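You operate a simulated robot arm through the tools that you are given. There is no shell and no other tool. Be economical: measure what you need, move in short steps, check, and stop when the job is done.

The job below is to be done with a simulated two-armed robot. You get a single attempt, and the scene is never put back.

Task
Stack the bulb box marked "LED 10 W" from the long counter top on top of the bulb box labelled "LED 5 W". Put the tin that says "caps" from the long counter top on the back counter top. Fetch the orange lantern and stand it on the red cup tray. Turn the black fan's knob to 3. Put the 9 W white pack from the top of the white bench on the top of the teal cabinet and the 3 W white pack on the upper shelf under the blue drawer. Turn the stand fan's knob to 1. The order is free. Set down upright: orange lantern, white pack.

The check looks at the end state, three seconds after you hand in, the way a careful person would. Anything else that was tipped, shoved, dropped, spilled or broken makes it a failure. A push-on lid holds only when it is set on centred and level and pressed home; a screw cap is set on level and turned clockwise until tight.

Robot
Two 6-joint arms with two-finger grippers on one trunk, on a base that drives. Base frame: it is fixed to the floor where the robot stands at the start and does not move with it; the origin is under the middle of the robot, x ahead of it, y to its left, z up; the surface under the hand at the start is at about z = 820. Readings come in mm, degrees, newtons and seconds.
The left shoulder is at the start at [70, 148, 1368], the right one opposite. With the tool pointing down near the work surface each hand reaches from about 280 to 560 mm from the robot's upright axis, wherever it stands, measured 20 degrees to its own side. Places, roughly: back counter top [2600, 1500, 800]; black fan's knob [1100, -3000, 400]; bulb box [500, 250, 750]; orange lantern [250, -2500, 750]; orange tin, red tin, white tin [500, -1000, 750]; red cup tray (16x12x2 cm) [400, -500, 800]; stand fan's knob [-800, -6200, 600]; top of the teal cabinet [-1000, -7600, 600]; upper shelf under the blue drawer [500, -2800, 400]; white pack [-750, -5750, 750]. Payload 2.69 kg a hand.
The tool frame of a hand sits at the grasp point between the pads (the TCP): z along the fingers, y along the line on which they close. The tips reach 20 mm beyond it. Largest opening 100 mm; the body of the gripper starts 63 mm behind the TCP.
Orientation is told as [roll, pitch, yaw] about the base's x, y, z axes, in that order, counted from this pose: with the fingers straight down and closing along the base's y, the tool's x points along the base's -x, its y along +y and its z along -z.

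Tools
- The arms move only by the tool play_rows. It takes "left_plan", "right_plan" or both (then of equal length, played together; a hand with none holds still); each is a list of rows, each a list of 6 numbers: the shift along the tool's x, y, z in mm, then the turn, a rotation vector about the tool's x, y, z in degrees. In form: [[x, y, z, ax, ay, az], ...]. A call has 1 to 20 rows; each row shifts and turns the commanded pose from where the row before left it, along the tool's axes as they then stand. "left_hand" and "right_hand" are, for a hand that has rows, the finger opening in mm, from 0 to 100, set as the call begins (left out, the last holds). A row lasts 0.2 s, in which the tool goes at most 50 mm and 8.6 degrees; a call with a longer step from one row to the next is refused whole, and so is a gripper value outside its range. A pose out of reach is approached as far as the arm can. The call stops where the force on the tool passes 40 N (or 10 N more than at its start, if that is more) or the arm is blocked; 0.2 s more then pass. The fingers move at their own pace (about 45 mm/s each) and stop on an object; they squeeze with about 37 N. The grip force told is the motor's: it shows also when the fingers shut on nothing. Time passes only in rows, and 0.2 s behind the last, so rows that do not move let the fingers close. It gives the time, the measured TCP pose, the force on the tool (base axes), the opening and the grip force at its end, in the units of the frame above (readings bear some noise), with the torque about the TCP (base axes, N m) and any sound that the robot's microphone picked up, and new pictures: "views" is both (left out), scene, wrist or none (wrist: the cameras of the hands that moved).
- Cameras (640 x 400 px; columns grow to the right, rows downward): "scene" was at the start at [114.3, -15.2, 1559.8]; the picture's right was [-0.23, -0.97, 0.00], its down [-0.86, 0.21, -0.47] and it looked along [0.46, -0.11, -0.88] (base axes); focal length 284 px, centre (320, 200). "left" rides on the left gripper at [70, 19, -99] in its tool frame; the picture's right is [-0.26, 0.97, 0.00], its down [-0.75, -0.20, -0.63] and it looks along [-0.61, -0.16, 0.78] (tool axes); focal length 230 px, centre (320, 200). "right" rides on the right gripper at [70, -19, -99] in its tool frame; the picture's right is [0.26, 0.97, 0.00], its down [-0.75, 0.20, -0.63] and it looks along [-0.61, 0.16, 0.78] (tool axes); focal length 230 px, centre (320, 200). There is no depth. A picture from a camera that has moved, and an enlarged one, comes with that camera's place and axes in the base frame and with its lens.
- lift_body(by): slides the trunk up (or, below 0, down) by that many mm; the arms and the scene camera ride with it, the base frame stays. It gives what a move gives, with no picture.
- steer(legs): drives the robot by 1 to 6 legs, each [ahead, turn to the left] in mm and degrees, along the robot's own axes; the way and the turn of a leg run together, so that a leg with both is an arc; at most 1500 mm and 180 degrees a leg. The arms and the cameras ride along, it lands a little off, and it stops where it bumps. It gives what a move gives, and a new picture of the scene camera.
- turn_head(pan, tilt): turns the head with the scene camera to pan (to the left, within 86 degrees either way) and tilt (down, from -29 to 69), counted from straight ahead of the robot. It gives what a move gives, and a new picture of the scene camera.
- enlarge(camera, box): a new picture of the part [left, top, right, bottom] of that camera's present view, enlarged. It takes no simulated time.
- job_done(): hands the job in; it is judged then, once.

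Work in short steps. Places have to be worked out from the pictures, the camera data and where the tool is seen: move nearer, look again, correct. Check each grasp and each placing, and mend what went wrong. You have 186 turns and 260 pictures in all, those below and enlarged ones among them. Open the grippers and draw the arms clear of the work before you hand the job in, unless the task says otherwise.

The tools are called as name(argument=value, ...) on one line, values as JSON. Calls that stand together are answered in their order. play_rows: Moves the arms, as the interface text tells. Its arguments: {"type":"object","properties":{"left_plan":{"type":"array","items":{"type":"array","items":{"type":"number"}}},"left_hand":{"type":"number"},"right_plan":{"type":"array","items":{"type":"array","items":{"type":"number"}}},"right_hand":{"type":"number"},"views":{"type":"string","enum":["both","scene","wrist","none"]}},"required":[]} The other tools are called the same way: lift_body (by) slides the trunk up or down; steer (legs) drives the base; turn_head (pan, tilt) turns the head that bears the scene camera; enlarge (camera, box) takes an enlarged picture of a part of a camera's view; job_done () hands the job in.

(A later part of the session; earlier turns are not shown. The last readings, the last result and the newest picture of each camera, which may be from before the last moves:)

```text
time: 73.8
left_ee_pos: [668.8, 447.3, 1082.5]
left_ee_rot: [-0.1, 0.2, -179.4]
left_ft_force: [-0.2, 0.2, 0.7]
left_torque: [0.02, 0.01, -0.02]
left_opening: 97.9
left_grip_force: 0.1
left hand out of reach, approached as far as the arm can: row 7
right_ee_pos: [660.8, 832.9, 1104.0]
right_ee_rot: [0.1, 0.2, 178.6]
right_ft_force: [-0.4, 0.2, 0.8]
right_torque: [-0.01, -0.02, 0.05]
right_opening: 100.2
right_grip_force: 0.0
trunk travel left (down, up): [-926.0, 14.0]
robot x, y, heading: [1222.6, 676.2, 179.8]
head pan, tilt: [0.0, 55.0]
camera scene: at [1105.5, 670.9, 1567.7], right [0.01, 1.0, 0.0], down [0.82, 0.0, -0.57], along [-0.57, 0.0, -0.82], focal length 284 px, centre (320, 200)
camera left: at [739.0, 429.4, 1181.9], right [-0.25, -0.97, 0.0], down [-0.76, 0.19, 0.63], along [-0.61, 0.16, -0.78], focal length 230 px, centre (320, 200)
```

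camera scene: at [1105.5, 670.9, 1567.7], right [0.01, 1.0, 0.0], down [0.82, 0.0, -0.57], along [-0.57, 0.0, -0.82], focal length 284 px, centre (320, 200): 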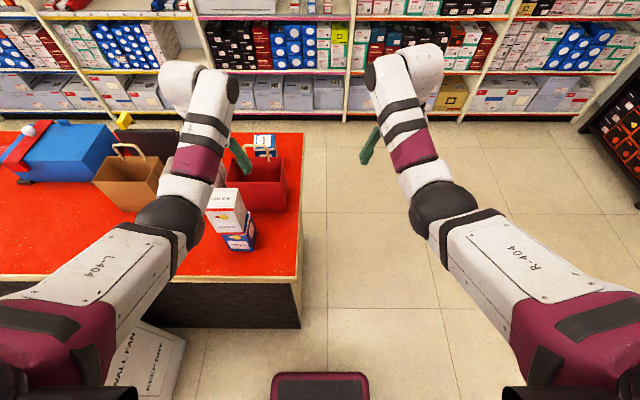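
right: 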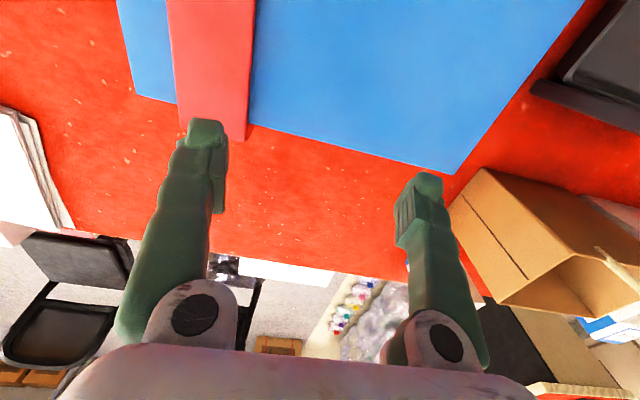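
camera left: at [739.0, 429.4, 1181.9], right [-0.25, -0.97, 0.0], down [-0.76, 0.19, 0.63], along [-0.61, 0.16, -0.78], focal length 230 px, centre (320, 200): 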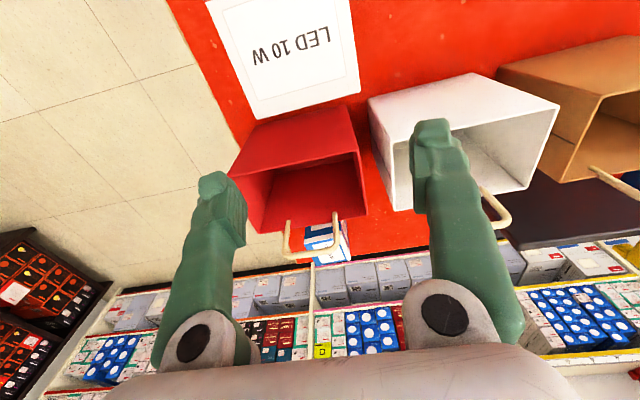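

Stack is good. A bit more height before backing off over it.

play_rows(left_plan=[[-12, 0, -10, 0, 0, 0], [-12, 0, -10, 0, 0, 0], [-10, 0, -10, 0, 0, 0]], views="none")

steer(legs=[[-120, 0]])

```text
time: 74.7
left_ee_pos: [635.5, 447.7, 1113.8]
left_ee_rot: [0.0, 0.1, -179.4]
left_ft_force: [-0.8, 0.1, 0.2]
left_torque: [0.02, 0.03, -0.01]
left_opening: 98.1
left_grip_force: 0.0
right_ee_pos: [661.0, 833.6, 1103.3]
right_ee_rot: [0.3, 0.1, 178.6]
right_ft_force: [-0.5, -0.3, -0.2]
right_torque: [-0.03, 0.0, 0.02]
right_opening: 99.8
right_grip_force: 0.0
trunk travel left (down, up): [-926.0, 14.0]
robot x, y, heading: [1226.6, 670.1, 179.8]
head pan, tilt: [0.0, 55.0]
```

```text
time: 75.8
left_ee_pos: [733.5, 443.4, 1102.5]
left_ee_rot: [0.4, 3.0, -178.8]
left_ft_force: [0.7, 0.7, 1.3]
left_torque: [-0.01, 0.09, 0.01]
left_opening: 97.9
left_grip_force: 0.1
right_ee_pos: [743.2, 831.4, 1099.6]
right_ee_rot: [1.2, -2.1, 178.2]
right_ft_force: [0.1, 0.4, 1.1]
right_torque: [0.0, -0.01, -0.01]
right_opening: 100.0
right_grip_force: 0.1
trunk travel left (down, up): [-926.0, 14.0]
robot x, y, heading: [1323.8, 670.1, 179.6]
head pan, tilt: [0.0, 55.0]
stopped in leg 1: the robot was blocked; the commanded pose is now the measured one
camera scene: at [1171.6, 671.1, 1566.9], right [0.0, 1.0, 0.0], down [0.83, 0.0, -0.56], along [-0.56, 0.0, -0.83], focal length 284 px, centre (320, 200)
```

scene: 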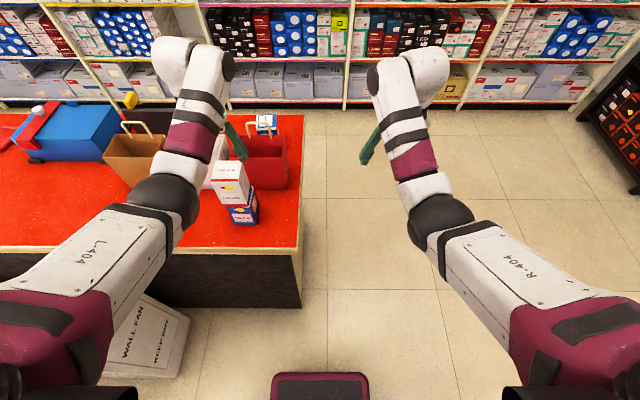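

Stack verified standing. Next the tin: I drive back round to the near aisle (x≈−300) and down to y≈−1130.

steer(legs=[[-130, 0], [0, -90], [500, 0], [0, 90], [1500, 0], [250, 0]])

steer(legs=[[0, 90], [1200, 0], [1080, 0], [0, 90]])

```text
time: 76.7
left_ee_pos: [831.0, 439.4, 1096.9]
left_ee_rot: [-2.5, -5.5, -175.1]
left_ft_force: [0.8, -0.5, 0.5]
left_torque: [0.03, 0.04, 0.0]
left_opening: 98.0
left_grip_force: 0.1
right_ee_pos: [839.1, 821.4, 1118.7]
right_ee_rot: [4.4, -13.3, 176.4]
right_ft_force: [0.4, 1.2, -0.6]
right_torque: [0.01, 0.03, 0.0]
right_opening: 100.1
right_grip_force: 0.1
trunk travel left (down, up): [-926.0, 14.0]
robot x, y, heading: [1349.8, 670.2, 179.5]
head pan, tilt: [0.0, 55.0]
stopped in leg 1: the robot was blocked; the commanded pose is now the measured one
camera scene: at [1258.7, 670.9, 1570.2], right [0.0, 1.0, 0.0], down [0.81, 0.0, -0.59], along [-0.59, 0.0, -0.81], focal length 284 px, centre (320, 200)
```

scene: 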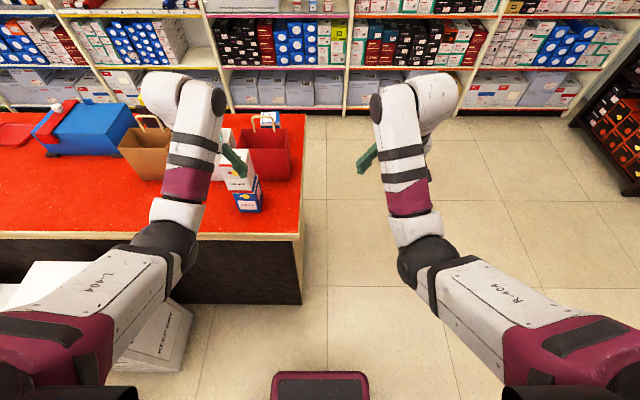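

```text
time: 84.0
left_ee_pos: [1614.4, -507.9, 984.3]
left_ee_rot: [-3.1, 3.7, -76.7]
left_ft_force: [-0.4, -0.4, 0.0]
left_torque: [0.08, -0.01, -0.03]
left_opening: 98.1
left_grip_force: 0.0
right_ee_pos: [1221.7, -521.9, 1039.4]
right_ee_rot: [1.5, -8.6, -90.3]
right_ft_force: [-0.2, -0.8, 0.4]
right_torque: [0.05, 0.04, 0.02]
right_opening: 100.0
right_grip_force: 0.0
trunk travel left (down, up): [-926.0, 14.0]
robot x, y, heading: [1358.9, 54.4, -88.8]
head pan, tilt: [0.0, 55.0]
stopped in leg 2: the robot was blocked; the commanded pose is now the measured one
camera scene: at [1373.8, -219.6, 1562.6], right [-1.0, -0.02, 0.0], down [-0.02, 0.87, -0.49], along [0.01, -0.49, -0.87], focal length 284 px, centre (320, 200)
```

scene: 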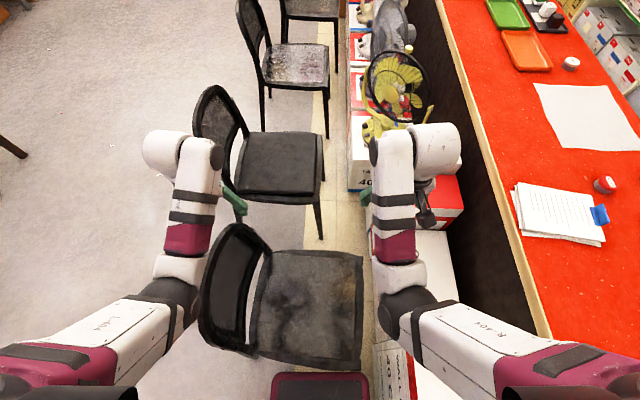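

A mistake: the first drive was blocked early, so the second ran toward the chairs and stopped against one. I back straight out and inspect.

steer(legs=[[-500, 0]])

```text
time: 84.8
left_ee_pos: [1608.5, -327.0, 1012.8]
left_ee_rot: [-6.3, -6.2, -74.2]
left_ft_force: [-0.1, -1.9, 2.3]
left_torque: [0.25, -0.02, -0.01]
left_opening: 97.8
left_grip_force: 0.1
right_ee_pos: [1123.7, -326.4, 1083.1]
right_ee_rot: [-11.7, -18.2, -91.0]
right_ft_force: [0.6, -0.1, -2.7]
right_torque: [0.02, 0.13, -0.04]
right_opening: 99.8
right_grip_force: 0.1
trunk travel left (down, up): [-926.0, 14.0]
robot x, y, heading: [1363.3, 59.3, -88.6]
head pan, tilt: [0.0, 55.0]
stopped in leg 1: the robot was blocked; the commanded pose is now the measured one
camera scene: at [1368.6, -23.7, 1571.0], right [-1.0, -0.02, 0.0], down [-0.02, 0.8, -0.59], along [0.01, -0.59, -0.8], focal length 284 px, centre (320, 200)
```

scene: 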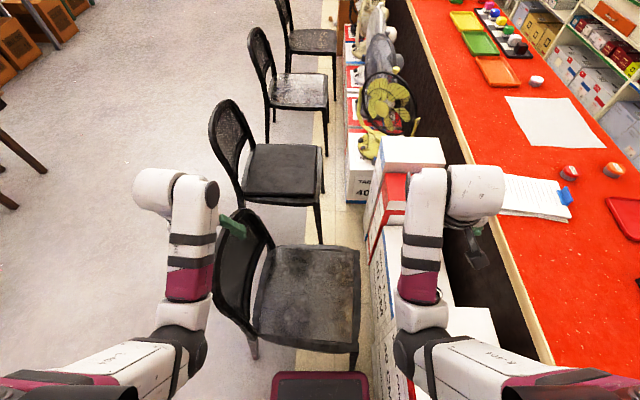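

I try backing again in a small leg.

steer(legs=[[-200, 0]])

```text
time: 86.1
left_ee_pos: [1606.7, -161.1, 1004.5]
left_ee_rot: [-6.4, -6.5, -72.9]
left_ft_force: [-0.1, -0.7, -0.3]
left_torque: [0.11, -0.01, 0.04]
left_opening: 98.1
left_grip_force: 0.0
right_ee_pos: [1095.2, -166.6, 1092.9]
right_ee_rot: [-17.0, -19.5, -90.0]
right_ft_force: [1.0, -1.4, 0.3]
right_torque: [0.18, 0.08, -0.09]
right_opening: 100.1
right_grip_force: 0.0
trunk travel left (down, up): [-926.0, 14.0]
robot x, y, heading: [1362.3, 179.8, -88.6]
head pan, tilt: [0.0, 55.0]
stopped in leg 1: the robot was blocked; the commanded pose is now the measured one
camera scene: at [1364.7, 116.5, 1575.2], right [-1.0, -0.02, 0.0], down [-0.02, 0.8, -0.6], along [0.01, -0.6, -0.8], focal length 284 px, centre (320, 200)
```

scene: 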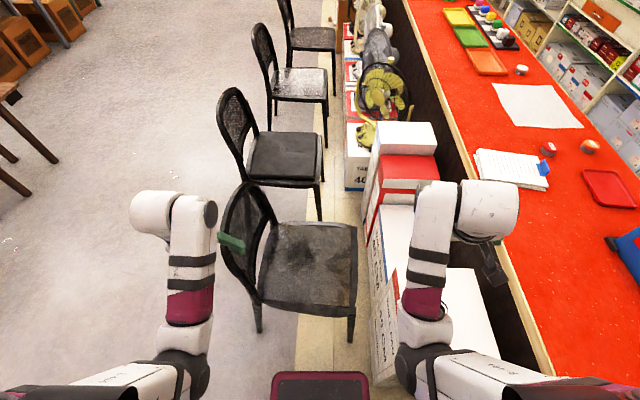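

The chair leg still measures at (1209,−173), as before, so it was not moved. My arms have swung out of pose; I re-level them before driving on.

play_rows(left_plan=[[0, 0, 0, -3.2, 3.2, 5.5], [0, 0, 0, -3.2, 3.3, 5.5], [-40, 0, 0, 0, 0, 4.7], [-40, 0, 0, 0, 0, 0], [-40, -10, 0, 0, 0, 0]], right_plan=[[0, 0, 0, -5.7, 6.4, 0], [0, 0, 0, -5.6, 6.3, 0], [-40, 0, 0, -5.6, 6.3, -1.4], [-40, 15, 0, 0, 0, 0], [-40, 15, 0, 0, 0, 0]], views="none")

steer(legs=[[-200, 0]])

```text
time: 87.3
left_ee_pos: [1598.9, -332.7, 951.5]
left_ee_rot: [1.0, 1.7, -89.1]
left_ft_force: [0.6, -0.1, 0.8]
left_torque: [0.02, 0.05, 0.02]
left_opening: 98.0
left_grip_force: 0.0
left hand out of reach, approached as far as the arm can: row 1, 2
right_ee_pos: [1160.4, -341.5, 964.4]
right_ee_rot: [0.0, 1.7, -91.4]
right_ft_force: [0.0, 0.3, 0.2]
right_torque: [0.04, -0.01, 0.01]
right_opening: 100.3
right_grip_force: 0.0
right hand out of reach, approached as far as the arm can: row 1, 2, 3
trunk travel left (down, up): [-926.0, 14.0]
robot x, y, heading: [1356.6, 181.3, -88.7]
head pan, tilt: [0.0, 55.0]
```

```text
time: 88.2
left_ee_pos: [1597.2, -247.1, 954.7]
left_ee_rot: [1.3, 2.3, -88.8]
left_ft_force: [-0.4, -0.7, -0.8]
left_torque: [0.07, 0.02, 0.0]
left_opening: 98.1
left_grip_force: 0.2
right_ee_pos: [1154.7, -255.8, 968.5]
right_ee_rot: [-0.4, 2.0, -91.7]
right_ft_force: [-0.1, -1.5, -1.2]
right_torque: [0.13, 0.01, -0.01]
right_opening: 100.2
right_grip_force: 0.0
trunk travel left (down, up): [-926.0, 14.0]
robot x, y, heading: [1357.2, 227.9, -89.0]
head pan, tilt: [0.0, 55.0]
stopped in leg 1: the robot was blocked; the commanded pose is now the measured one
camera scene: at [1362.4, 90.2, 1566.6], right [-1.0, -0.02, 0.0], down [-0.02, 0.82, -0.57], along [0.01, -0.57, -0.82], focal length 284 px, centre (320, 200)
```

scene: 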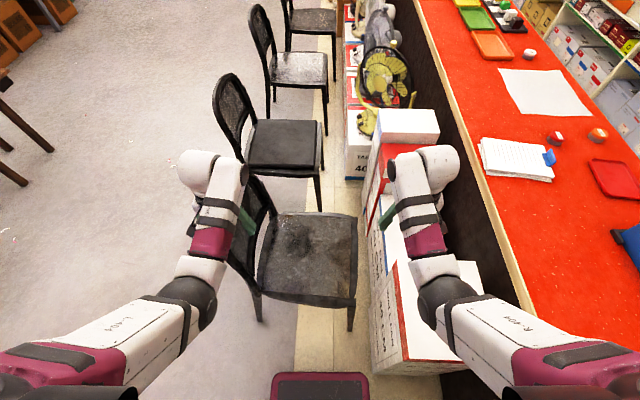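

Possibly the floor-mat edge is hindering the base. I keep backing.

steer(legs=[[-500, 0]])

```text
time: 89.3
left_ee_pos: [1597.9, -173.1, 957.6]
left_ee_rot: [1.4, 2.6, -88.2]
left_ft_force: [0.7, -0.1, -1.0]
left_torque: [0.11, 0.0, -0.01]
left_opening: 97.8
left_grip_force: 0.1
right_ee_pos: [1152.9, -183.2, 971.2]
right_ee_rot: [-0.5, 1.8, -92.1]
right_ft_force: [0.0, -0.5, -0.5]
right_torque: [0.11, 0.01, 0.0]
right_opening: 100.0
right_grip_force: 0.0
trunk travel left (down, up): [-926.0, 14.0]
robot x, y, heading: [1357.9, 270.1, -88.9]
head pan, tilt: [0.0, 55.0]
stopped in leg 1: the robot was blocked; the commanded pose is now the measured one
camera scene: at [1362.1, 130.3, 1566.5], right [-1.0, -0.02, 0.0], down [-0.02, 0.82, -0.57], along [0.01, -0.57, -0.82], focal length 284 px, centre (320, 200)
```

scene: 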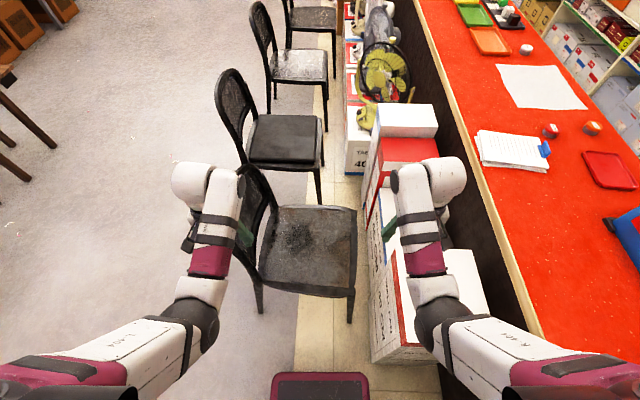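

Backing goes only ~40 mm at a time. I try turning left in place to face +y and drive forward instead.

steer(legs=[[0, 179]])

```text
time: 97.0
left_ee_pos: [1120.1, 699.4, 961.8]
left_ee_rot: [1.4, 2.0, 91.5]
left_ft_force: [0.1, 0.3, 0.5]
left_torque: [0.02, -0.02, 0.02]
left_opening: 98.0
left_grip_force: 0.0
right_ee_pos: [1565.7, 707.8, 975.5]
right_ee_rot: [-0.6, 1.4, 87.6]
right_ft_force: [0.2, 0.0, -0.5]
right_torque: [0.0, -0.01, 0.03]
right_opening: 100.0
right_grip_force: 0.0
trunk travel left (down, up): [-926.0, 14.0]
robot x, y, heading: [1358.4, 267.0, 91.0]
head pan, tilt: [0.0, 55.0]
camera scene: at [1357.3, 388.8, 1567.8], right [1.0, 0.02, 0.0], down [0.02, -0.82, -0.57], along [-0.01, 0.57, -0.82], focal length 284 px, centre (320, 200)
```

scene: 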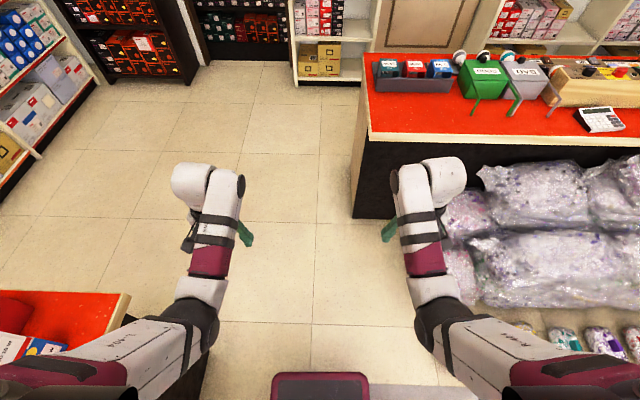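

Turning works; I also see the back counter's free front strip near (1650,1330). I drive on toward the near aisle in one call and check where I land.

steer(legs=[[900, 0], [0, 90], [1500, 0], [160, 0], [0, 90]])

```text
time: 105.3
left_ee_pos: [888.2, 966.6, 960.8]
left_ee_rot: [1.1, 1.9, 175.9]
left_ft_force: [0.9, -0.3, 0.1]
left_torque: [0.03, 0.01, -0.02]
left_opening: 97.9
left_grip_force: 0.1
right_ee_pos: [921.7, 1411.5, 975.4]
right_ee_rot: [-0.8, 1.4, 172.0]
right_ft_force: [0.8, -0.9, -0.4]
right_torque: [0.0, -0.02, 0.01]
right_opening: 99.8
right_grip_force: 0.2
trunk travel left (down, up): [-926.0, 14.0]
robot x, y, heading: [1346.1, 1159.3, 175.6]
head pan, tilt: [0.0, 55.0]
stopped in leg 2: the robot was blocked; the commanded pose is now the measured one
camera scene: at [1220.8, 1171.0, 1567.8], right [0.08, 1.0, 0.0], down [0.82, -0.06, -0.57], along [-0.57, 0.05, -0.82], focal length 284 px, centre (320, 200)
```

scene: 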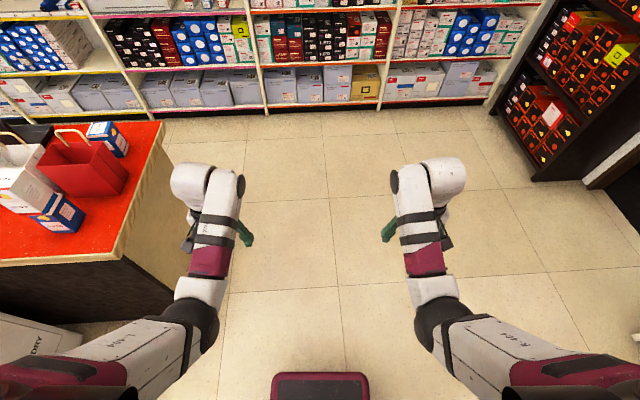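

Only the end of the turn was hindered (rear near the back counter). I go on forward.

steer(legs=[[300, 5], [1340, 0], [0, 90]])

```text
time: 113.7
left_ee_pos: [-719.1, 905.7, 963.6]
left_ee_rot: [1.2, 1.7, -178.1]
left_ft_force: [0.3, 0.4, 0.7]
left_torque: [0.0, -0.02, -0.03]
left_opening: 98.0
left_grip_force: 0.1
right_ee_pos: [-727.3, 1351.3, 974.9]
right_ee_rot: [-0.7, 1.9, 178.1]
right_ft_force: [16.0, 1.1, 9.6]
right_torque: [-0.22, 2.31, 0.23]
right_opening: 100.1
right_grip_force: 0.0
trunk travel left (down, up): [-926.0, 14.0]
robot x, y, heading: [-295.5, 1144.0, -178.7]
head pan, tilt: [0.0, 55.0]
stopped in leg 2: the robot was blocked; the commanded pose is now the measured one
camera scene: at [-406.0, 1143.0, 1568.6], right [-0.02, 1.0, 0.0], down [0.82, 0.02, -0.58], along [-0.58, -0.01, -0.82], focal length 284 px, centre (320, 200)
```

scene: 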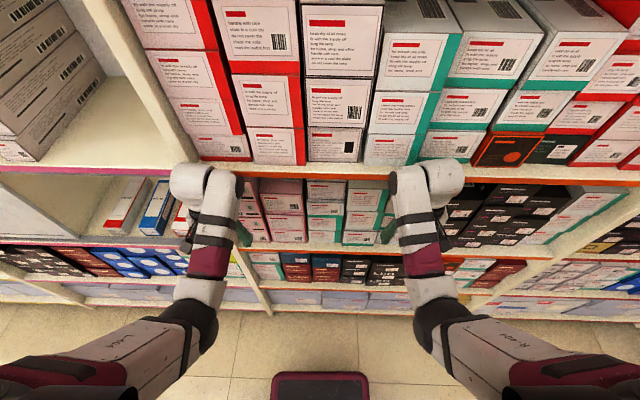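

The right hand touched the shelf; I back off 150 mm and check the shelf.

steer(legs=[[-150, 0]])

```text
time: 115.0
left_ee_pos: [-576.8, 910.0, 961.9]
left_ee_rot: [1.2, 2.0, -178.2]
left_ft_force: [-0.7, 0.0, 0.8]
left_torque: [0.0, -0.01, 0.04]
left_opening: 98.0
left_grip_force: 0.0
right_ee_pos: [-582.4, 1356.4, 971.3]
right_ee_rot: [-0.7, 2.3, 178.0]
right_ft_force: [0.0, 0.8, -0.1]
right_torque: [-0.02, 0.04, 0.02]
right_opening: 100.1
right_grip_force: 0.0
trunk travel left (down, up): [-926.0, 14.0]
robot x, y, heading: [-142.4, 1152.6, -178.7]
head pan, tilt: [0.0, 55.0]
camera scene: at [-266.1, 1146.8, 1567.7], right [-0.02, 1.0, 0.0], down [0.82, 0.02, -0.57], along [-0.57, -0.01, -0.82], focal length 284 px, centre (320, 200)
```

scene: 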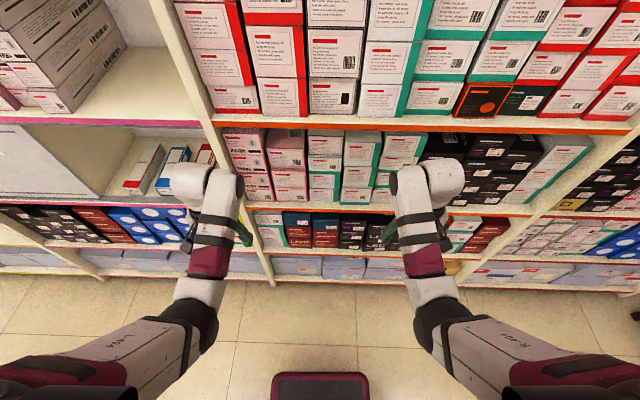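

Shelf looks undisturbed. I turn down the aisle and drive to y≈−1130, then look before turning in.

steer(legs=[[0, 88.7], [1200, 0], [1080, 0]])

```text
time: 130.0
left_ee_pos: [42.9, -1570.7, 962.6]
left_ee_rot: [1.2, 2.0, -90.3]
left_ft_force: [0.4, -0.1, 0.5]
left_torque: [0.02, 0.01, 0.02]
left_opening: 97.9
left_grip_force: 0.1
right_ee_pos: [-402.1, -1561.8, 972.7]
right_ee_rot: [-0.6, 2.1, -94.2]
right_ft_force: [-0.6, -0.4, -0.3]
right_torque: [0.0, -0.01, 0.0]
right_opening: 100.1
right_grip_force: 0.1
trunk travel left (down, up): [-926.0, 14.0]
robot x, y, heading: [-183.6, -1131.9, -90.8]
head pan, tilt: [0.0, 55.0]
camera scene: at [-181.2, -1252.5, 1567.9], right [-1.0, 0.02, 0.0], down [0.01, 0.82, -0.57], along [-0.01, -0.57, -0.82], focal length 284 px, centre (320, 200)
```

scene: 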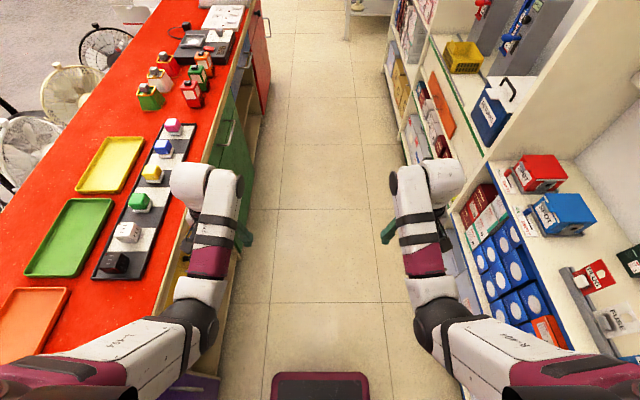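

The aisle is clear and the lanterns are in sight further down. I turn to face the counter.

steer(legs=[[0, 90.8]])

turn_head(pan=0, tilt=50)

```text
time: 134.3
left_ee_pos: [257.9, -906.5, 960.8]
left_ee_rot: [1.1, 2.0, 0.0]
left_ft_force: [0.8, 0.6, 0.4]
left_torque: [0.0, 0.0, -0.02]
left_opening: 97.9
left_grip_force: 0.0
right_ee_pos: [251.5, -1350.0, 972.1]
right_ee_rot: [-0.6, 2.2, -3.6]
right_ft_force: [0.9, -0.6, -0.9]
right_torque: [-0.03, -0.02, -0.01]
right_opening: 100.3
right_grip_force: 0.1
trunk travel left (down, up): [-926.0, 14.0]
robot x, y, heading: [-177.7, -1131.7, -0.7]
head pan, tilt: [0.0, 55.0]
camera scene: at [-56.9, -1133.1, 1567.8], right [-0.01, -1.0, 0.0], down [-0.82, 0.01, -0.57], along [0.57, -0.01, -0.82], focal length 284 px, centre (320, 200)
```

scene: 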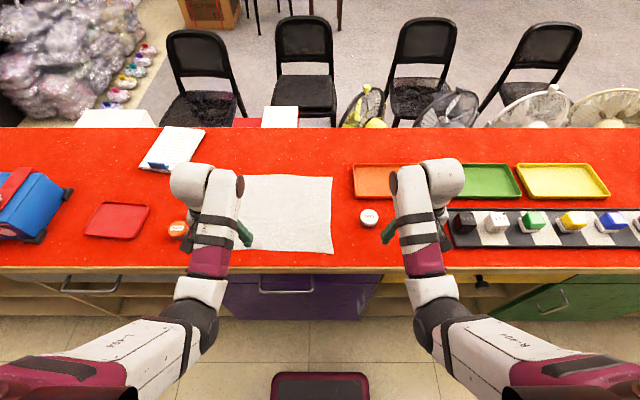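

```text
time: 134.9
left_ee_pos: [257.7, -904.9, 961.3]
left_ee_rot: [1.1, 2.0, 0.0]
left_ft_force: [0.0, -0.8, -0.8]
left_torque: [-0.01, 0.03, 0.0]
left_opening: 98.2
left_grip_force: 0.1
right_ee_pos: [251.6, -1349.6, 972.2]
right_ee_rot: [-0.7, 2.2, -3.7]
right_ft_force: [-0.1, 0.6, 0.5]
right_torque: [0.02, 0.03, 0.03]
right_opening: 99.6
right_grip_force: 0.1
trunk travel left (down, up): [-926.0, 14.0]
robot x, y, heading: [-180.3, -1129.2, -0.6]
head pan, tilt: [0.0, 50.0]
camera scene: at [-52.0, -1132.7, 1574.3], right [-0.01, -1.0, 0.0], down [-0.77, 0.01, -0.64], along [0.64, -0.01, -0.77], focal length 284 px, centre (320, 200)
```

scene: 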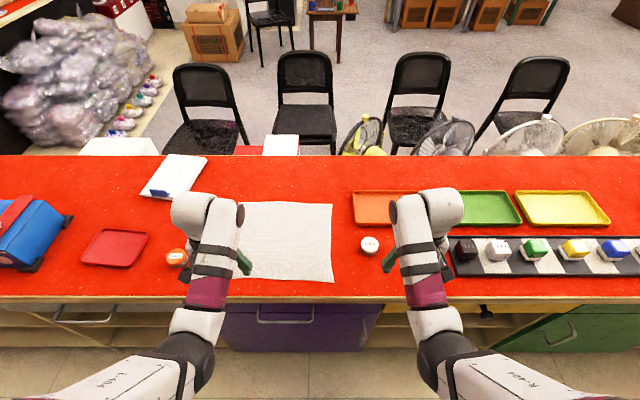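

Checking the white tin's label and its exact place.

enlarge(camera="scene", box=[345, 225, 395, 265])

```text
10.00 times, centred on (370, 245) of scene
camera zoom: at [-52.0, -1132.7, 1574.3], right [-0.01, -1.0, 0.0], down [-0.77, 0.01, -0.64], along [0.64, -0.01, -0.77], focal length 2843 px, centre (-180, -250)
```

zoom: 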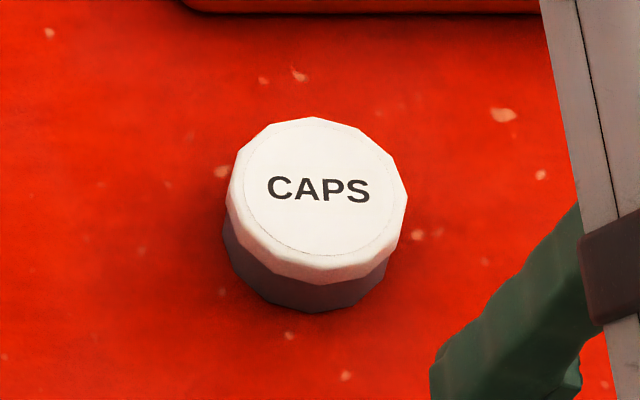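

It is "CAPS", at about (381,−1286), ~52 mm wide, top ≈847. I drive forward 100 and bring the right hand above.

steer(legs=[[100, 0]])

```text
time: 136.1
left_ee_pos: [346.6, -905.5, 965.7]
left_ee_rot: [1.2, 1.4, 0.1]
left_ft_force: [0.2, -0.8, -1.4]
left_torque: [0.0, 0.02, -0.03]
left_opening: 97.8
left_grip_force: 0.0
right_ee_pos: [340.6, -1351.1, 976.3]
right_ee_rot: [-0.6, 1.7, -3.8]
right_ft_force: [-0.2, 0.3, -1.8]
right_torque: [-0.05, 0.05, -0.02]
right_opening: 100.4
right_grip_force: 0.1
trunk travel left (down, up): [-926.0, 14.0]
robot x, y, heading: [-77.7, -1134.7, -0.6]
head pan, tilt: [0.0, 50.0]
camera scene: at [43.8, -1133.6, 1574.5], right [-0.01, -1.0, 0.0], down [-0.76, 0.01, -0.65], along [0.65, -0.01, -0.76], focal length 284 px, centre (320, 200)
```

scene: 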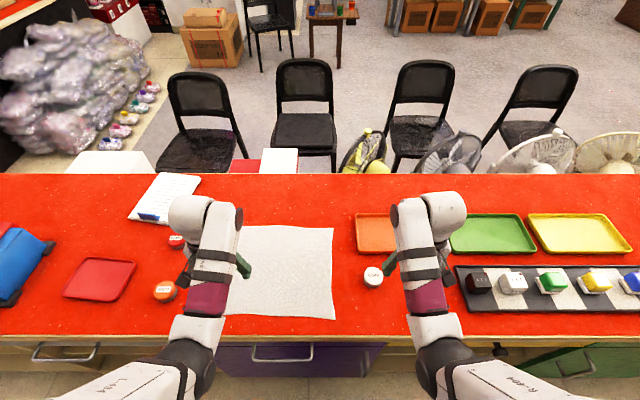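

I move the right hand over the tin to z≈925 and look with its camera.

play_rows(right_plan=[[-10, 16, 10, -0.6, -1.7, -3.8], [-10, 16, 10, 0, 0, 0], [-10, 16, 15, 0, 0, 0], [-10, 17, 15, 0, 0, 0], [0, 0, 0, 0, 0, 0]], views="wrist")

```text
time: 137.3
left_ee_pos: [352.2, -905.4, 963.4]
left_ee_rot: [1.2, 1.7, 0.1]
left_ft_force: [0.6, 0.4, 0.3]
left_torque: [0.01, 0.0, 0.01]
left_opening: 98.2
left_grip_force: 0.1
right_ee_pos: [385.5, -1287.5, 924.3]
right_ee_rot: [0.1, 0.3, 0.1]
right_ft_force: [0.1, 0.0, 0.4]
right_torque: [-0.01, 0.02, -0.02]
right_opening: 100.1
right_grip_force: 0.0
trunk travel left (down, up): [-926.0, 14.0]
robot x, y, heading: [-80.1, -1130.0, -0.6]
head pan, tilt: [0.0, 50.0]
camera right: at [316.8, -1306.2, 1023.8], right [-0.26, 0.97, 0.0], down [0.75, 0.2, 0.63], along [0.6, 0.16, -0.78], focal length 230 px, centre (320, 200)
```

right: 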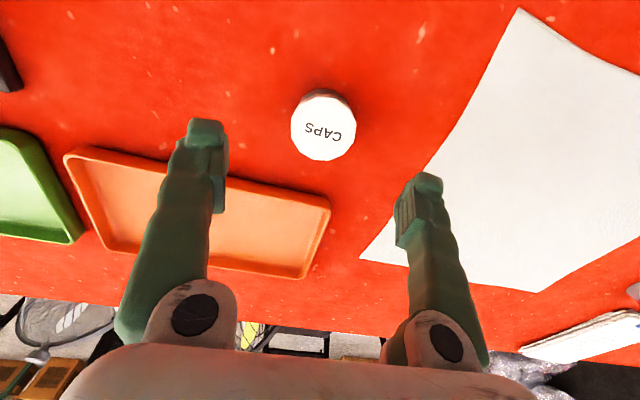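

Tin centre (381,−1286) confirmed. I descend to TCP z≈844.

play_rows(right_plan=[[4, 0, 20, 0, 0, 0], [0, 0, 20, 0, 0, 0], [0, 0, 20, 0, 0, 0], [0, 0, 15, 0, 0, 0], [0, 0, 5, 0, 0, 0]], views="wrist")

```text
time: 138.5
left_ee_pos: [350.9, -906.3, 963.0]
left_ee_rot: [1.1, 1.7, 0.1]
left_ft_force: [1.0, -0.2, -0.3]
left_torque: [0.0, 0.0, -0.04]
left_opening: 97.9
left_grip_force: 0.0
right_ee_pos: [379.5, -1285.9, 843.7]
right_ee_rot: [0.2, 0.1, 0.0]
right_ft_force: [0.5, -0.4, 0.2]
right_torque: [-0.03, 0.01, 0.0]
right_opening: 100.2
right_grip_force: 0.0
trunk travel left (down, up): [-926.0, 14.0]
robot x, y, heading: [-79.0, -1135.3, -0.7]
head pan, tilt: [0.0, 50.0]
camera right: at [311.6, -1305.8, 944.0], right [-0.26, 0.97, 0.0], down [0.75, 0.2, 0.63], along [0.61, 0.16, -0.78], focal length 230 px, centre (320, 200)
```

right: 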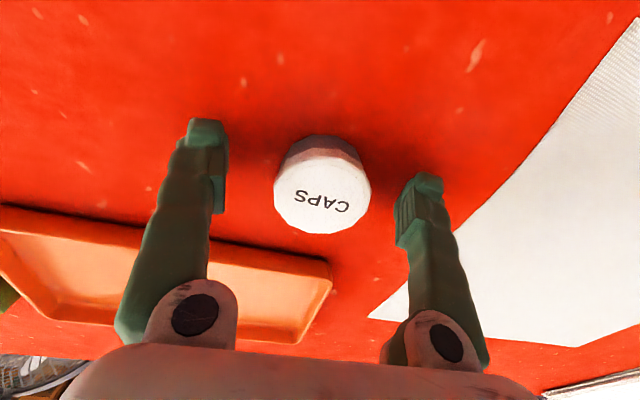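

Aligned; closing the fingers and lifting a little.

play_rows(right_plan=[[0, 0, 0, 0, 0, 0], [0, 0, 0, 0, 0, 0], [0, 0, 0, 0, 0, 0], [0, 0, 0, 0, 0, 0], [0, 0, 0, 0, 0, 0]], right_hand=40, views="none")

play_rows(right_plan=[[0, 0, -20, 0, 0, 0], [0, 0, -30, 0, 0, 0], [0, 0, -30, 0, 0, 0], [0, 0, -30, 0, 0, 0], [0, 0, -10, 0, 0, 0]], views="wrist")

```text
time: 139.7
left_ee_pos: [349.0, -905.6, 964.2]
left_ee_rot: [1.1, 1.6, 0.1]
left_ft_force: [0.0, 0.0, 0.0]
left_torque: [0.01, 0.03, 0.0]
left_opening: 98.3
left_grip_force: 0.1
right_ee_pos: [380.2, -1286.9, 843.3]
right_ee_rot: [0.2, 0.2, -0.1]
right_ft_force: [-0.3, 0.3, 0.7]
right_torque: [0.02, 0.01, 0.01]
right_opening: 49.4
right_grip_force: 36.9
trunk travel left (down, up): [-926.0, 14.0]
robot x, y, heading: [-80.6, -1133.8, -0.5]
head pan, tilt: [0.0, 50.0]
```

```text
time: 140.9
left_ee_pos: [350.1, -906.9, 964.1]
left_ee_rot: [1.2, 1.5, 0.1]
left_ft_force: [0.5, 0.1, 1.3]
left_torque: [-0.04, -0.04, 0.01]
left_opening: 98.0
left_grip_force: 0.1
right_ee_pos: [379.2, -1286.3, 964.2]
right_ee_rot: [0.1, 0.4, 0.0]
right_ft_force: [0.1, -0.3, -0.2]
right_torque: [0.0, -0.01, 0.02]
right_opening: 49.1
right_grip_force: 36.8
trunk travel left (down, up): [-926.0, 14.0]
robot x, y, heading: [-80.7, -1130.1, -0.6]
head pan, tilt: [0.0, 50.0]
camera right: at [310.9, -1305.5, 1064.8], right [-0.26, 0.97, 0.0], down [0.75, 0.2, 0.63], along [0.6, 0.16, -0.78], focal length 230 px, centre (320, 200)
```

right: 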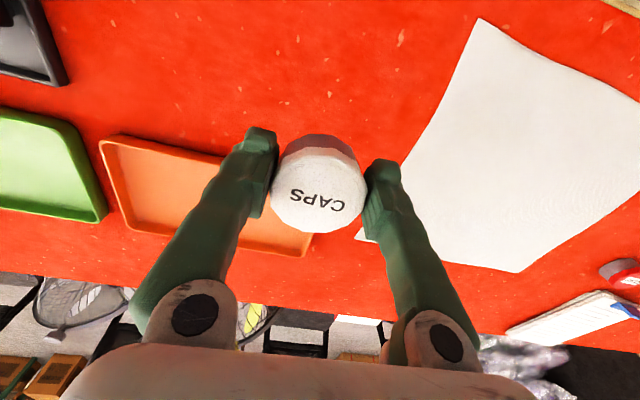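

Tin held. On the way I will also fetch the lantern with the left hand; I look down the counter to identify the orange one.

turn_head(pan=-65, tilt=30)

enlarge(camera="scene", box=[230, 60, 430, 200])

```text
time: 142.2
left_ee_pos: [350.9, -904.8, 962.9]
left_ee_rot: [1.2, 1.5, 0.2]
left_ft_force: [-0.8, -0.1, -0.1]
left_torque: [0.02, 0.01, -0.01]
left_opening: 98.4
left_grip_force: 0.0
right_ee_pos: [380.1, -1285.9, 963.4]
right_ee_rot: [0.0, 0.3, 0.1]
right_ft_force: [0.1, -0.7, -0.3]
right_torque: [0.03, 0.0, 0.01]
right_opening: 48.9
right_grip_force: 37.2
trunk travel left (down, up): [-926.0, 14.0]
robot x, y, heading: [-78.1, -1128.8, -0.6]
head pan, tilt: [-65.0, 30.0]
camera scene: at [9.5, -1215.3, 1603.8], right [-0.91, -0.41, 0.0], down [-0.21, 0.46, -0.87], along [0.36, -0.79, -0.5], focal length 284 px, centre (320, 200)
```

scene: 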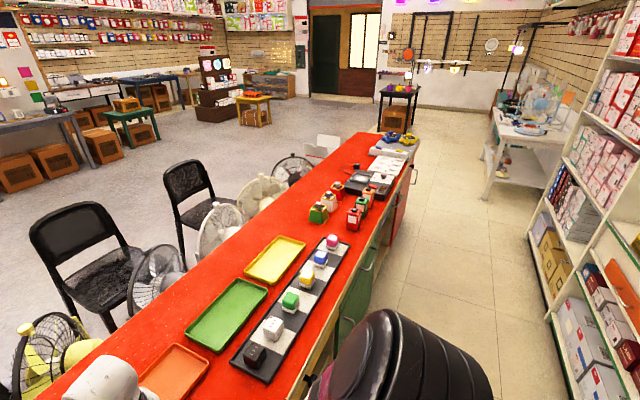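

```text
2.86 times, centred on (330, 130) of scene
camera zoom: at [9.5, -1215.3, 1603.8], right [-0.91, -0.41, 0.0], down [-0.21, 0.46, -0.87], along [0.36, -0.79, -0.5], focal length 812 px, centre (291, 400)
```

zoom: 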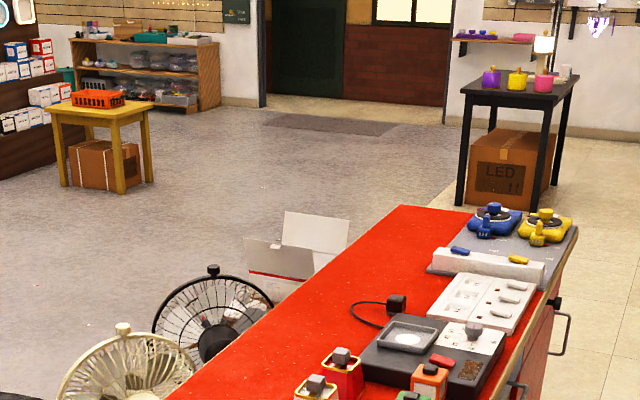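

enlarge(camera="scene", box=[300, 165, 400, 235])

```text
5.71 times, centred on (350, 200) of scene
camera zoom: at [9.5, -1215.3, 1603.8], right [-0.91, -0.41, 0.0], down [-0.21, 0.46, -0.87], along [0.36, -0.79, -0.5], focal length 1625 px, centre (149, 200)
```

zoom: 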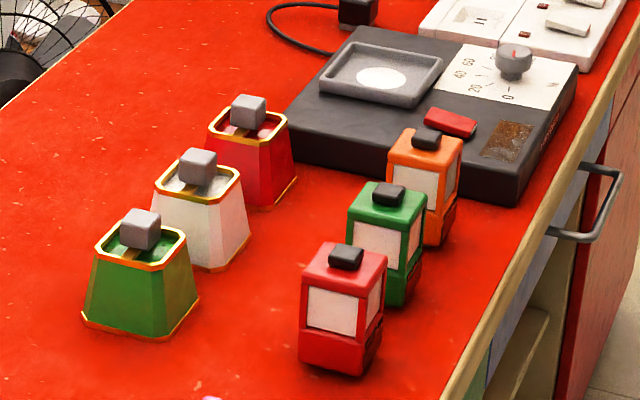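

The orange lantern stands at about (312,−2508), beyond the green one. I back off to x≈−330, drive down and turn in at a safe distance.

steer(legs=[[-240, 0], [0, -90], [1550, 0], [0, 90]])

```text
refused: 1550 is not a number from -1500 to 1500
```

steer(legs=[[-240, 0], [0, -90], [1000, 0], [550, 0], [0, 90]])

turn_head(pan=10, tilt=45)

```text
time: 159.2
left_ee_pos: [112.8, -2445.0, 964.2]
left_ee_rot: [1.1, 1.6, 0.8]
left_ft_force: [-0.1, 0.2, -0.2]
left_torque: [-0.02, -0.02, -0.02]
left_opening: 97.9
left_grip_force: 0.0
right_ee_pos: [147.7, -2825.3, 964.2]
right_ee_rot: [0.0, 0.1, 0.7]
right_ft_force: [0.0, 1.4, -0.7]
right_torque: [-0.02, 0.01, 0.02]
right_opening: 49.1
right_grip_force: 37.2
trunk travel left (down, up): [-926.0, 14.0]
robot x, y, heading: [-314.3, -2677.2, 0.2]
head pan, tilt: [-65.0, 30.0]
camera scene: at [-224.1, -2758.8, 1603.8], right [-0.91, -0.42, 0.0], down [-0.21, 0.45, -0.87], along [0.37, -0.78, -0.5], focal length 284 px, centre (320, 200)
```

scene: 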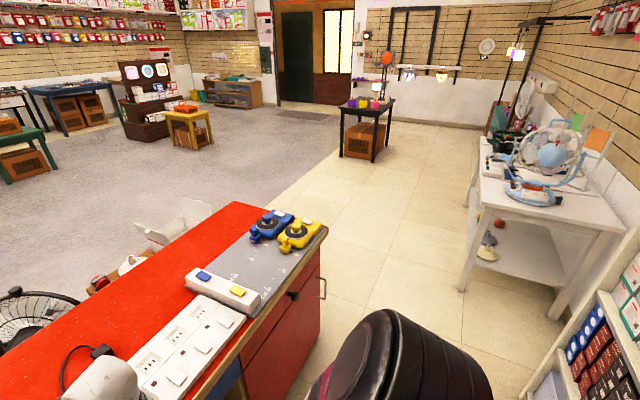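

```text
time: 160.6
left_ee_pos: [113.3, -2445.6, 965.5]
left_ee_rot: [1.1, 1.6, 0.8]
left_ft_force: [0.0, -0.3, -0.2]
left_torque: [0.01, 0.02, 0.01]
left_opening: 97.9
left_grip_force: 0.0
right_ee_pos: [147.1, -2824.7, 964.2]
right_ee_rot: [0.1, 0.2, 0.7]
right_ft_force: [-1.2, 0.3, -0.3]
right_torque: [-0.04, 0.02, 0.04]
right_opening: 48.7
right_grip_force: 37.3
trunk travel left (down, up): [-926.0, 14.0]
robot x, y, heading: [-312.2, -2675.3, 0.2]
head pan, tilt: [10.0, 45.0]
camera scene: at [-182.4, -2662.2, 1581.2], right [0.17, -0.98, 0.0], down [-0.7, -0.12, -0.71], along [0.7, 0.12, -0.71], focal length 284 px, centre (320, 200)
```

scene: 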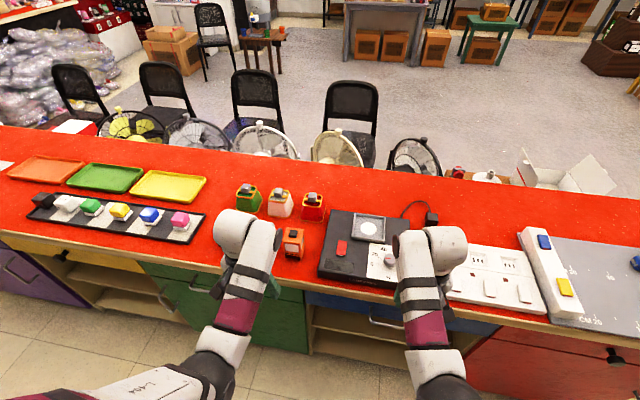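

enlarge(camera="scene", box=[250, 200, 350, 290])

```text
4.44 times, centred on (300, 245) of scene
camera zoom: at [-182.4, -2662.2, 1581.2], right [0.17, -0.98, 0.0], down [-0.7, -0.12, -0.71], along [0.7, 0.12, -0.71], focal length 1264 px, centre (409, 0)
```

zoom: 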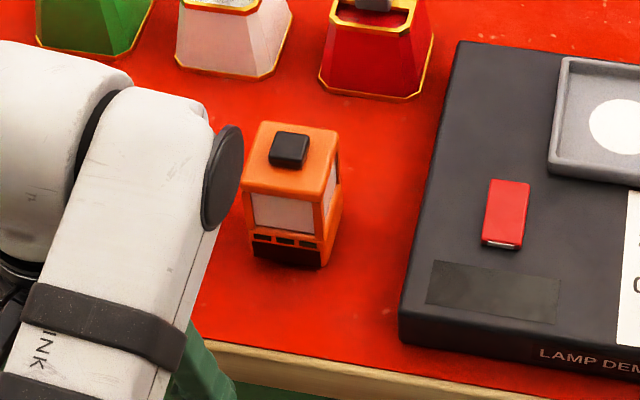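

Lantern: ~50 mm square, centre ≈(321,−2493), cap top ≈910. I drive forward 180 and set the left hand above it.

steer(legs=[[180, 0]])

play_rows(left_plan=[[0, 0, 0, 1.2, -1.6, 0.8], [0, 0, 0, 0, 0, 0]], views="wrist")

```text
time: 162.2
left_ee_pos: [288.9, -2444.7, 965.0]
left_ee_rot: [1.1, 1.5, 0.8]
left_ft_force: [0.2, 0.3, 0.8]
left_torque: [-0.01, -0.05, -0.01]
left_opening: 98.3
left_grip_force: 0.1
right_ee_pos: [323.5, -2824.1, 966.4]
right_ee_rot: [0.1, 0.1, 0.5]
right_ft_force: [0.5, 0.1, -0.8]
right_torque: [0.0, -0.02, 0.02]
right_opening: 48.9
right_grip_force: 36.9
trunk travel left (down, up): [-926.0, 14.0]
robot x, y, heading: [-134.5, -2672.2, 0.2]
head pan, tilt: [10.0, 45.0]
camera scene: at [-8.2, -2662.0, 1581.7], right [0.17, -0.98, 0.0], down [-0.69, -0.12, -0.71], along [0.7, 0.12, -0.7], focal length 284 px, centre (320, 200)
```

scene: 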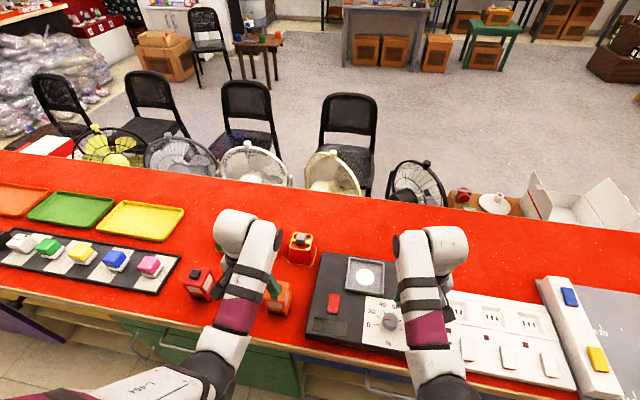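

```text
time: 162.8
left_ee_pos: [292.0, -2445.2, 964.5]
left_ee_rot: [-0.1, -0.1, 0.0]
left_ft_force: [-0.5, 0.5, 0.1]
left_torque: [0.03, -0.03, -0.02]
left_opening: 97.9
left_grip_force: 0.1
right_ee_pos: [324.2, -2825.3, 964.7]
right_ee_rot: [0.1, 0.3, 0.8]
right_ft_force: [-0.6, 0.4, -0.7]
right_torque: [0.0, 0.02, -0.01]
right_opening: 49.0
right_grip_force: 37.3
trunk travel left (down, up): [-926.0, 14.0]
robot x, y, heading: [-132.7, -2675.0, -0.3]
head pan, tilt: [10.0, 45.0]
camera left: at [222.1, -2426.3, 1063.6], right [0.26, 0.97, 0.0], down [0.75, -0.2, 0.63], along [0.61, -0.16, -0.78], focal length 230 px, centre (320, 200)
```

left: 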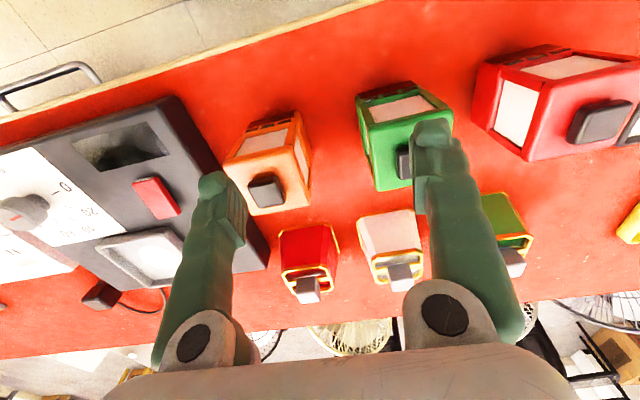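

Lantern centre refined to (322,−2496), yaw ≈ −4°. I move over it and part of the way down.

play_rows(left_plan=[[-10, -17, 0, 0, 0, 0], [-10, -17, 0, 0, 0, 0], [-10, -17, 0, 0, 0, 4], [0, 0, 20, 0, 0, 0], [0, 0, 15, 0, 0, 0], [0, 0, 0, 0, 0, 0]], views="wrist")

```text
time: 164.2
left_ee_pos: [321.7, -2497.2, 928.6]
left_ee_rot: [-0.1, 0.0, -4.1]
left_ft_force: [0.2, 0.6, 0.8]
left_torque: [-0.01, 0.04, -0.01]
left_opening: 97.9
left_grip_force: 0.0
right_ee_pos: [326.6, -2825.2, 963.9]
right_ee_rot: [0.1, 0.3, 0.8]
right_ft_force: [0.0, 0.1, -0.1]
right_torque: [0.0, 0.01, 0.01]
right_opening: 48.9
right_grip_force: 36.3
trunk travel left (down, up): [-926.0, 14.0]
robot x, y, heading: [-135.8, -2679.2, 0.2]
head pan, tilt: [10.0, 45.0]
camera left: at [254.1, -2473.1, 1027.8], right [0.33, 0.95, 0.0], down [0.74, -0.25, 0.63], along [0.59, -0.21, -0.78], focal length 230 px, centre (320, 200)
```

left: 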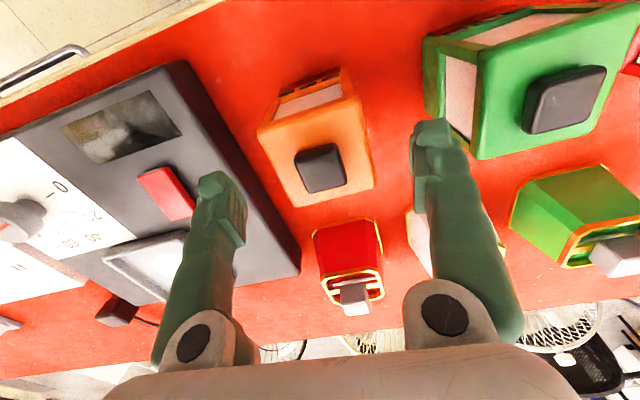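

Well centred with clearance on both sides. Descend 62 mm, then close.

play_rows(left_plan=[[0, 0, 16, 0, 0, 0], [0, 0, 16, 0, 0, 0], [0, 0, 16, 0, 0, 0], [0, 0, 14, 0, 0, 0]], views="wrist")

play_rows(left_plan=[[0, 0, 0, 0, 0, 0], [0, 0, 0, 0, 0, 0], [0, 0, 0, 0, 0, 0], [0, 0, 0, 0, 0, 0], [0, 0, 0, 0, 0, 0]], left_hand=40, views="none")

```text
time: 165.2
left_ee_pos: [323.6, -2496.0, 867.5]
left_ee_rot: [-0.1, 0.2, -4.1]
left_ft_force: [-0.4, 0.2, 0.2]
left_torque: [0.01, 0.0, 0.01]
left_opening: 97.9
left_grip_force: 0.1
right_ee_pos: [326.3, -2824.8, 965.2]
right_ee_rot: [0.2, 0.3, 0.7]
right_ft_force: [-0.5, 0.1, -1.4]
right_torque: [0.02, -0.01, 0.03]
right_opening: 48.7
right_grip_force: 37.2
trunk travel left (down, up): [-926.0, 14.0]
robot x, y, heading: [-134.4, -2673.7, 0.2]
head pan, tilt: [10.0, 45.0]
camera left: at [255.1, -2472.5, 966.1], right [0.33, 0.95, 0.0], down [0.74, -0.25, 0.63], along [0.59, -0.21, -0.78], focal length 230 px, centre (320, 200)
```

left: 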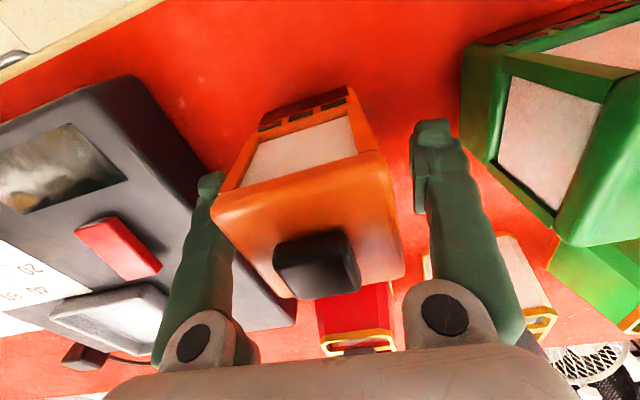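

```text
time: 166.3
left_ee_pos: [321.9, -2495.3, 867.0]
left_ee_rot: [-0.1, 0.1, -4.1]
left_ft_force: [1.3, 2.1, 0.3]
left_torque: [0.14, -0.06, 0.02]
left_opening: 55.2
left_grip_force: 36.6
right_ee_pos: [325.7, -2824.3, 963.6]
right_ee_rot: [0.1, 0.3, 0.6]
right_ft_force: [-0.3, 0.6, -1.1]
right_torque: [0.02, -0.01, 0.01]
right_opening: 48.9
right_grip_force: 37.2
trunk travel left (down, up): [-926.0, 14.0]
robot x, y, heading: [-135.0, -2677.9, -0.0]
head pan, tilt: [10.0, 45.0]
```

Gripped at 55 mm. Lift 110 mm.

play_rows(left_plan=[[0, 0, -22, 0, 0, 0], [0, 0, -22, 0, 0, 0], [0, 0, -22, 0, 0, 0], [0, 0, -22, 0, 0, 0], [0, 0, -22, 0, 0, 0]], views="wrist")

```text
time: 167.6
left_ee_pos: [323.4, -2495.4, 977.1]
left_ee_rot: [-0.1, 0.1, -4.1]
left_ft_force: [0.6, 0.3, -4.1]
left_torque: [0.06, -0.06, 0.04]
left_opening: 55.4
left_grip_force: 36.5
right_ee_pos: [326.7, -2824.3, 964.0]
right_ee_rot: [0.1, 0.3, 0.6]
right_ft_force: [0.5, -0.3, -1.6]
right_torque: [0.0, 0.0, 0.01]
right_opening: 49.1
right_grip_force: 37.2
trunk travel left (down, up): [-926.0, 14.0]
robot x, y, heading: [-136.8, -2676.7, 0.0]
head pan, tilt: [10.0, 45.0]
camera left: at [255.8, -2472.7, 1076.7], right [0.33, 0.95, 0.0], down [0.74, -0.25, 0.63], along [0.59, -0.21, -0.78], focal length 230 px, centre (320, 200)
```

left: 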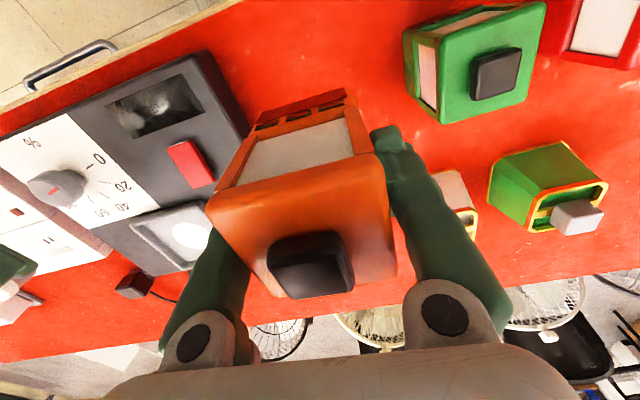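

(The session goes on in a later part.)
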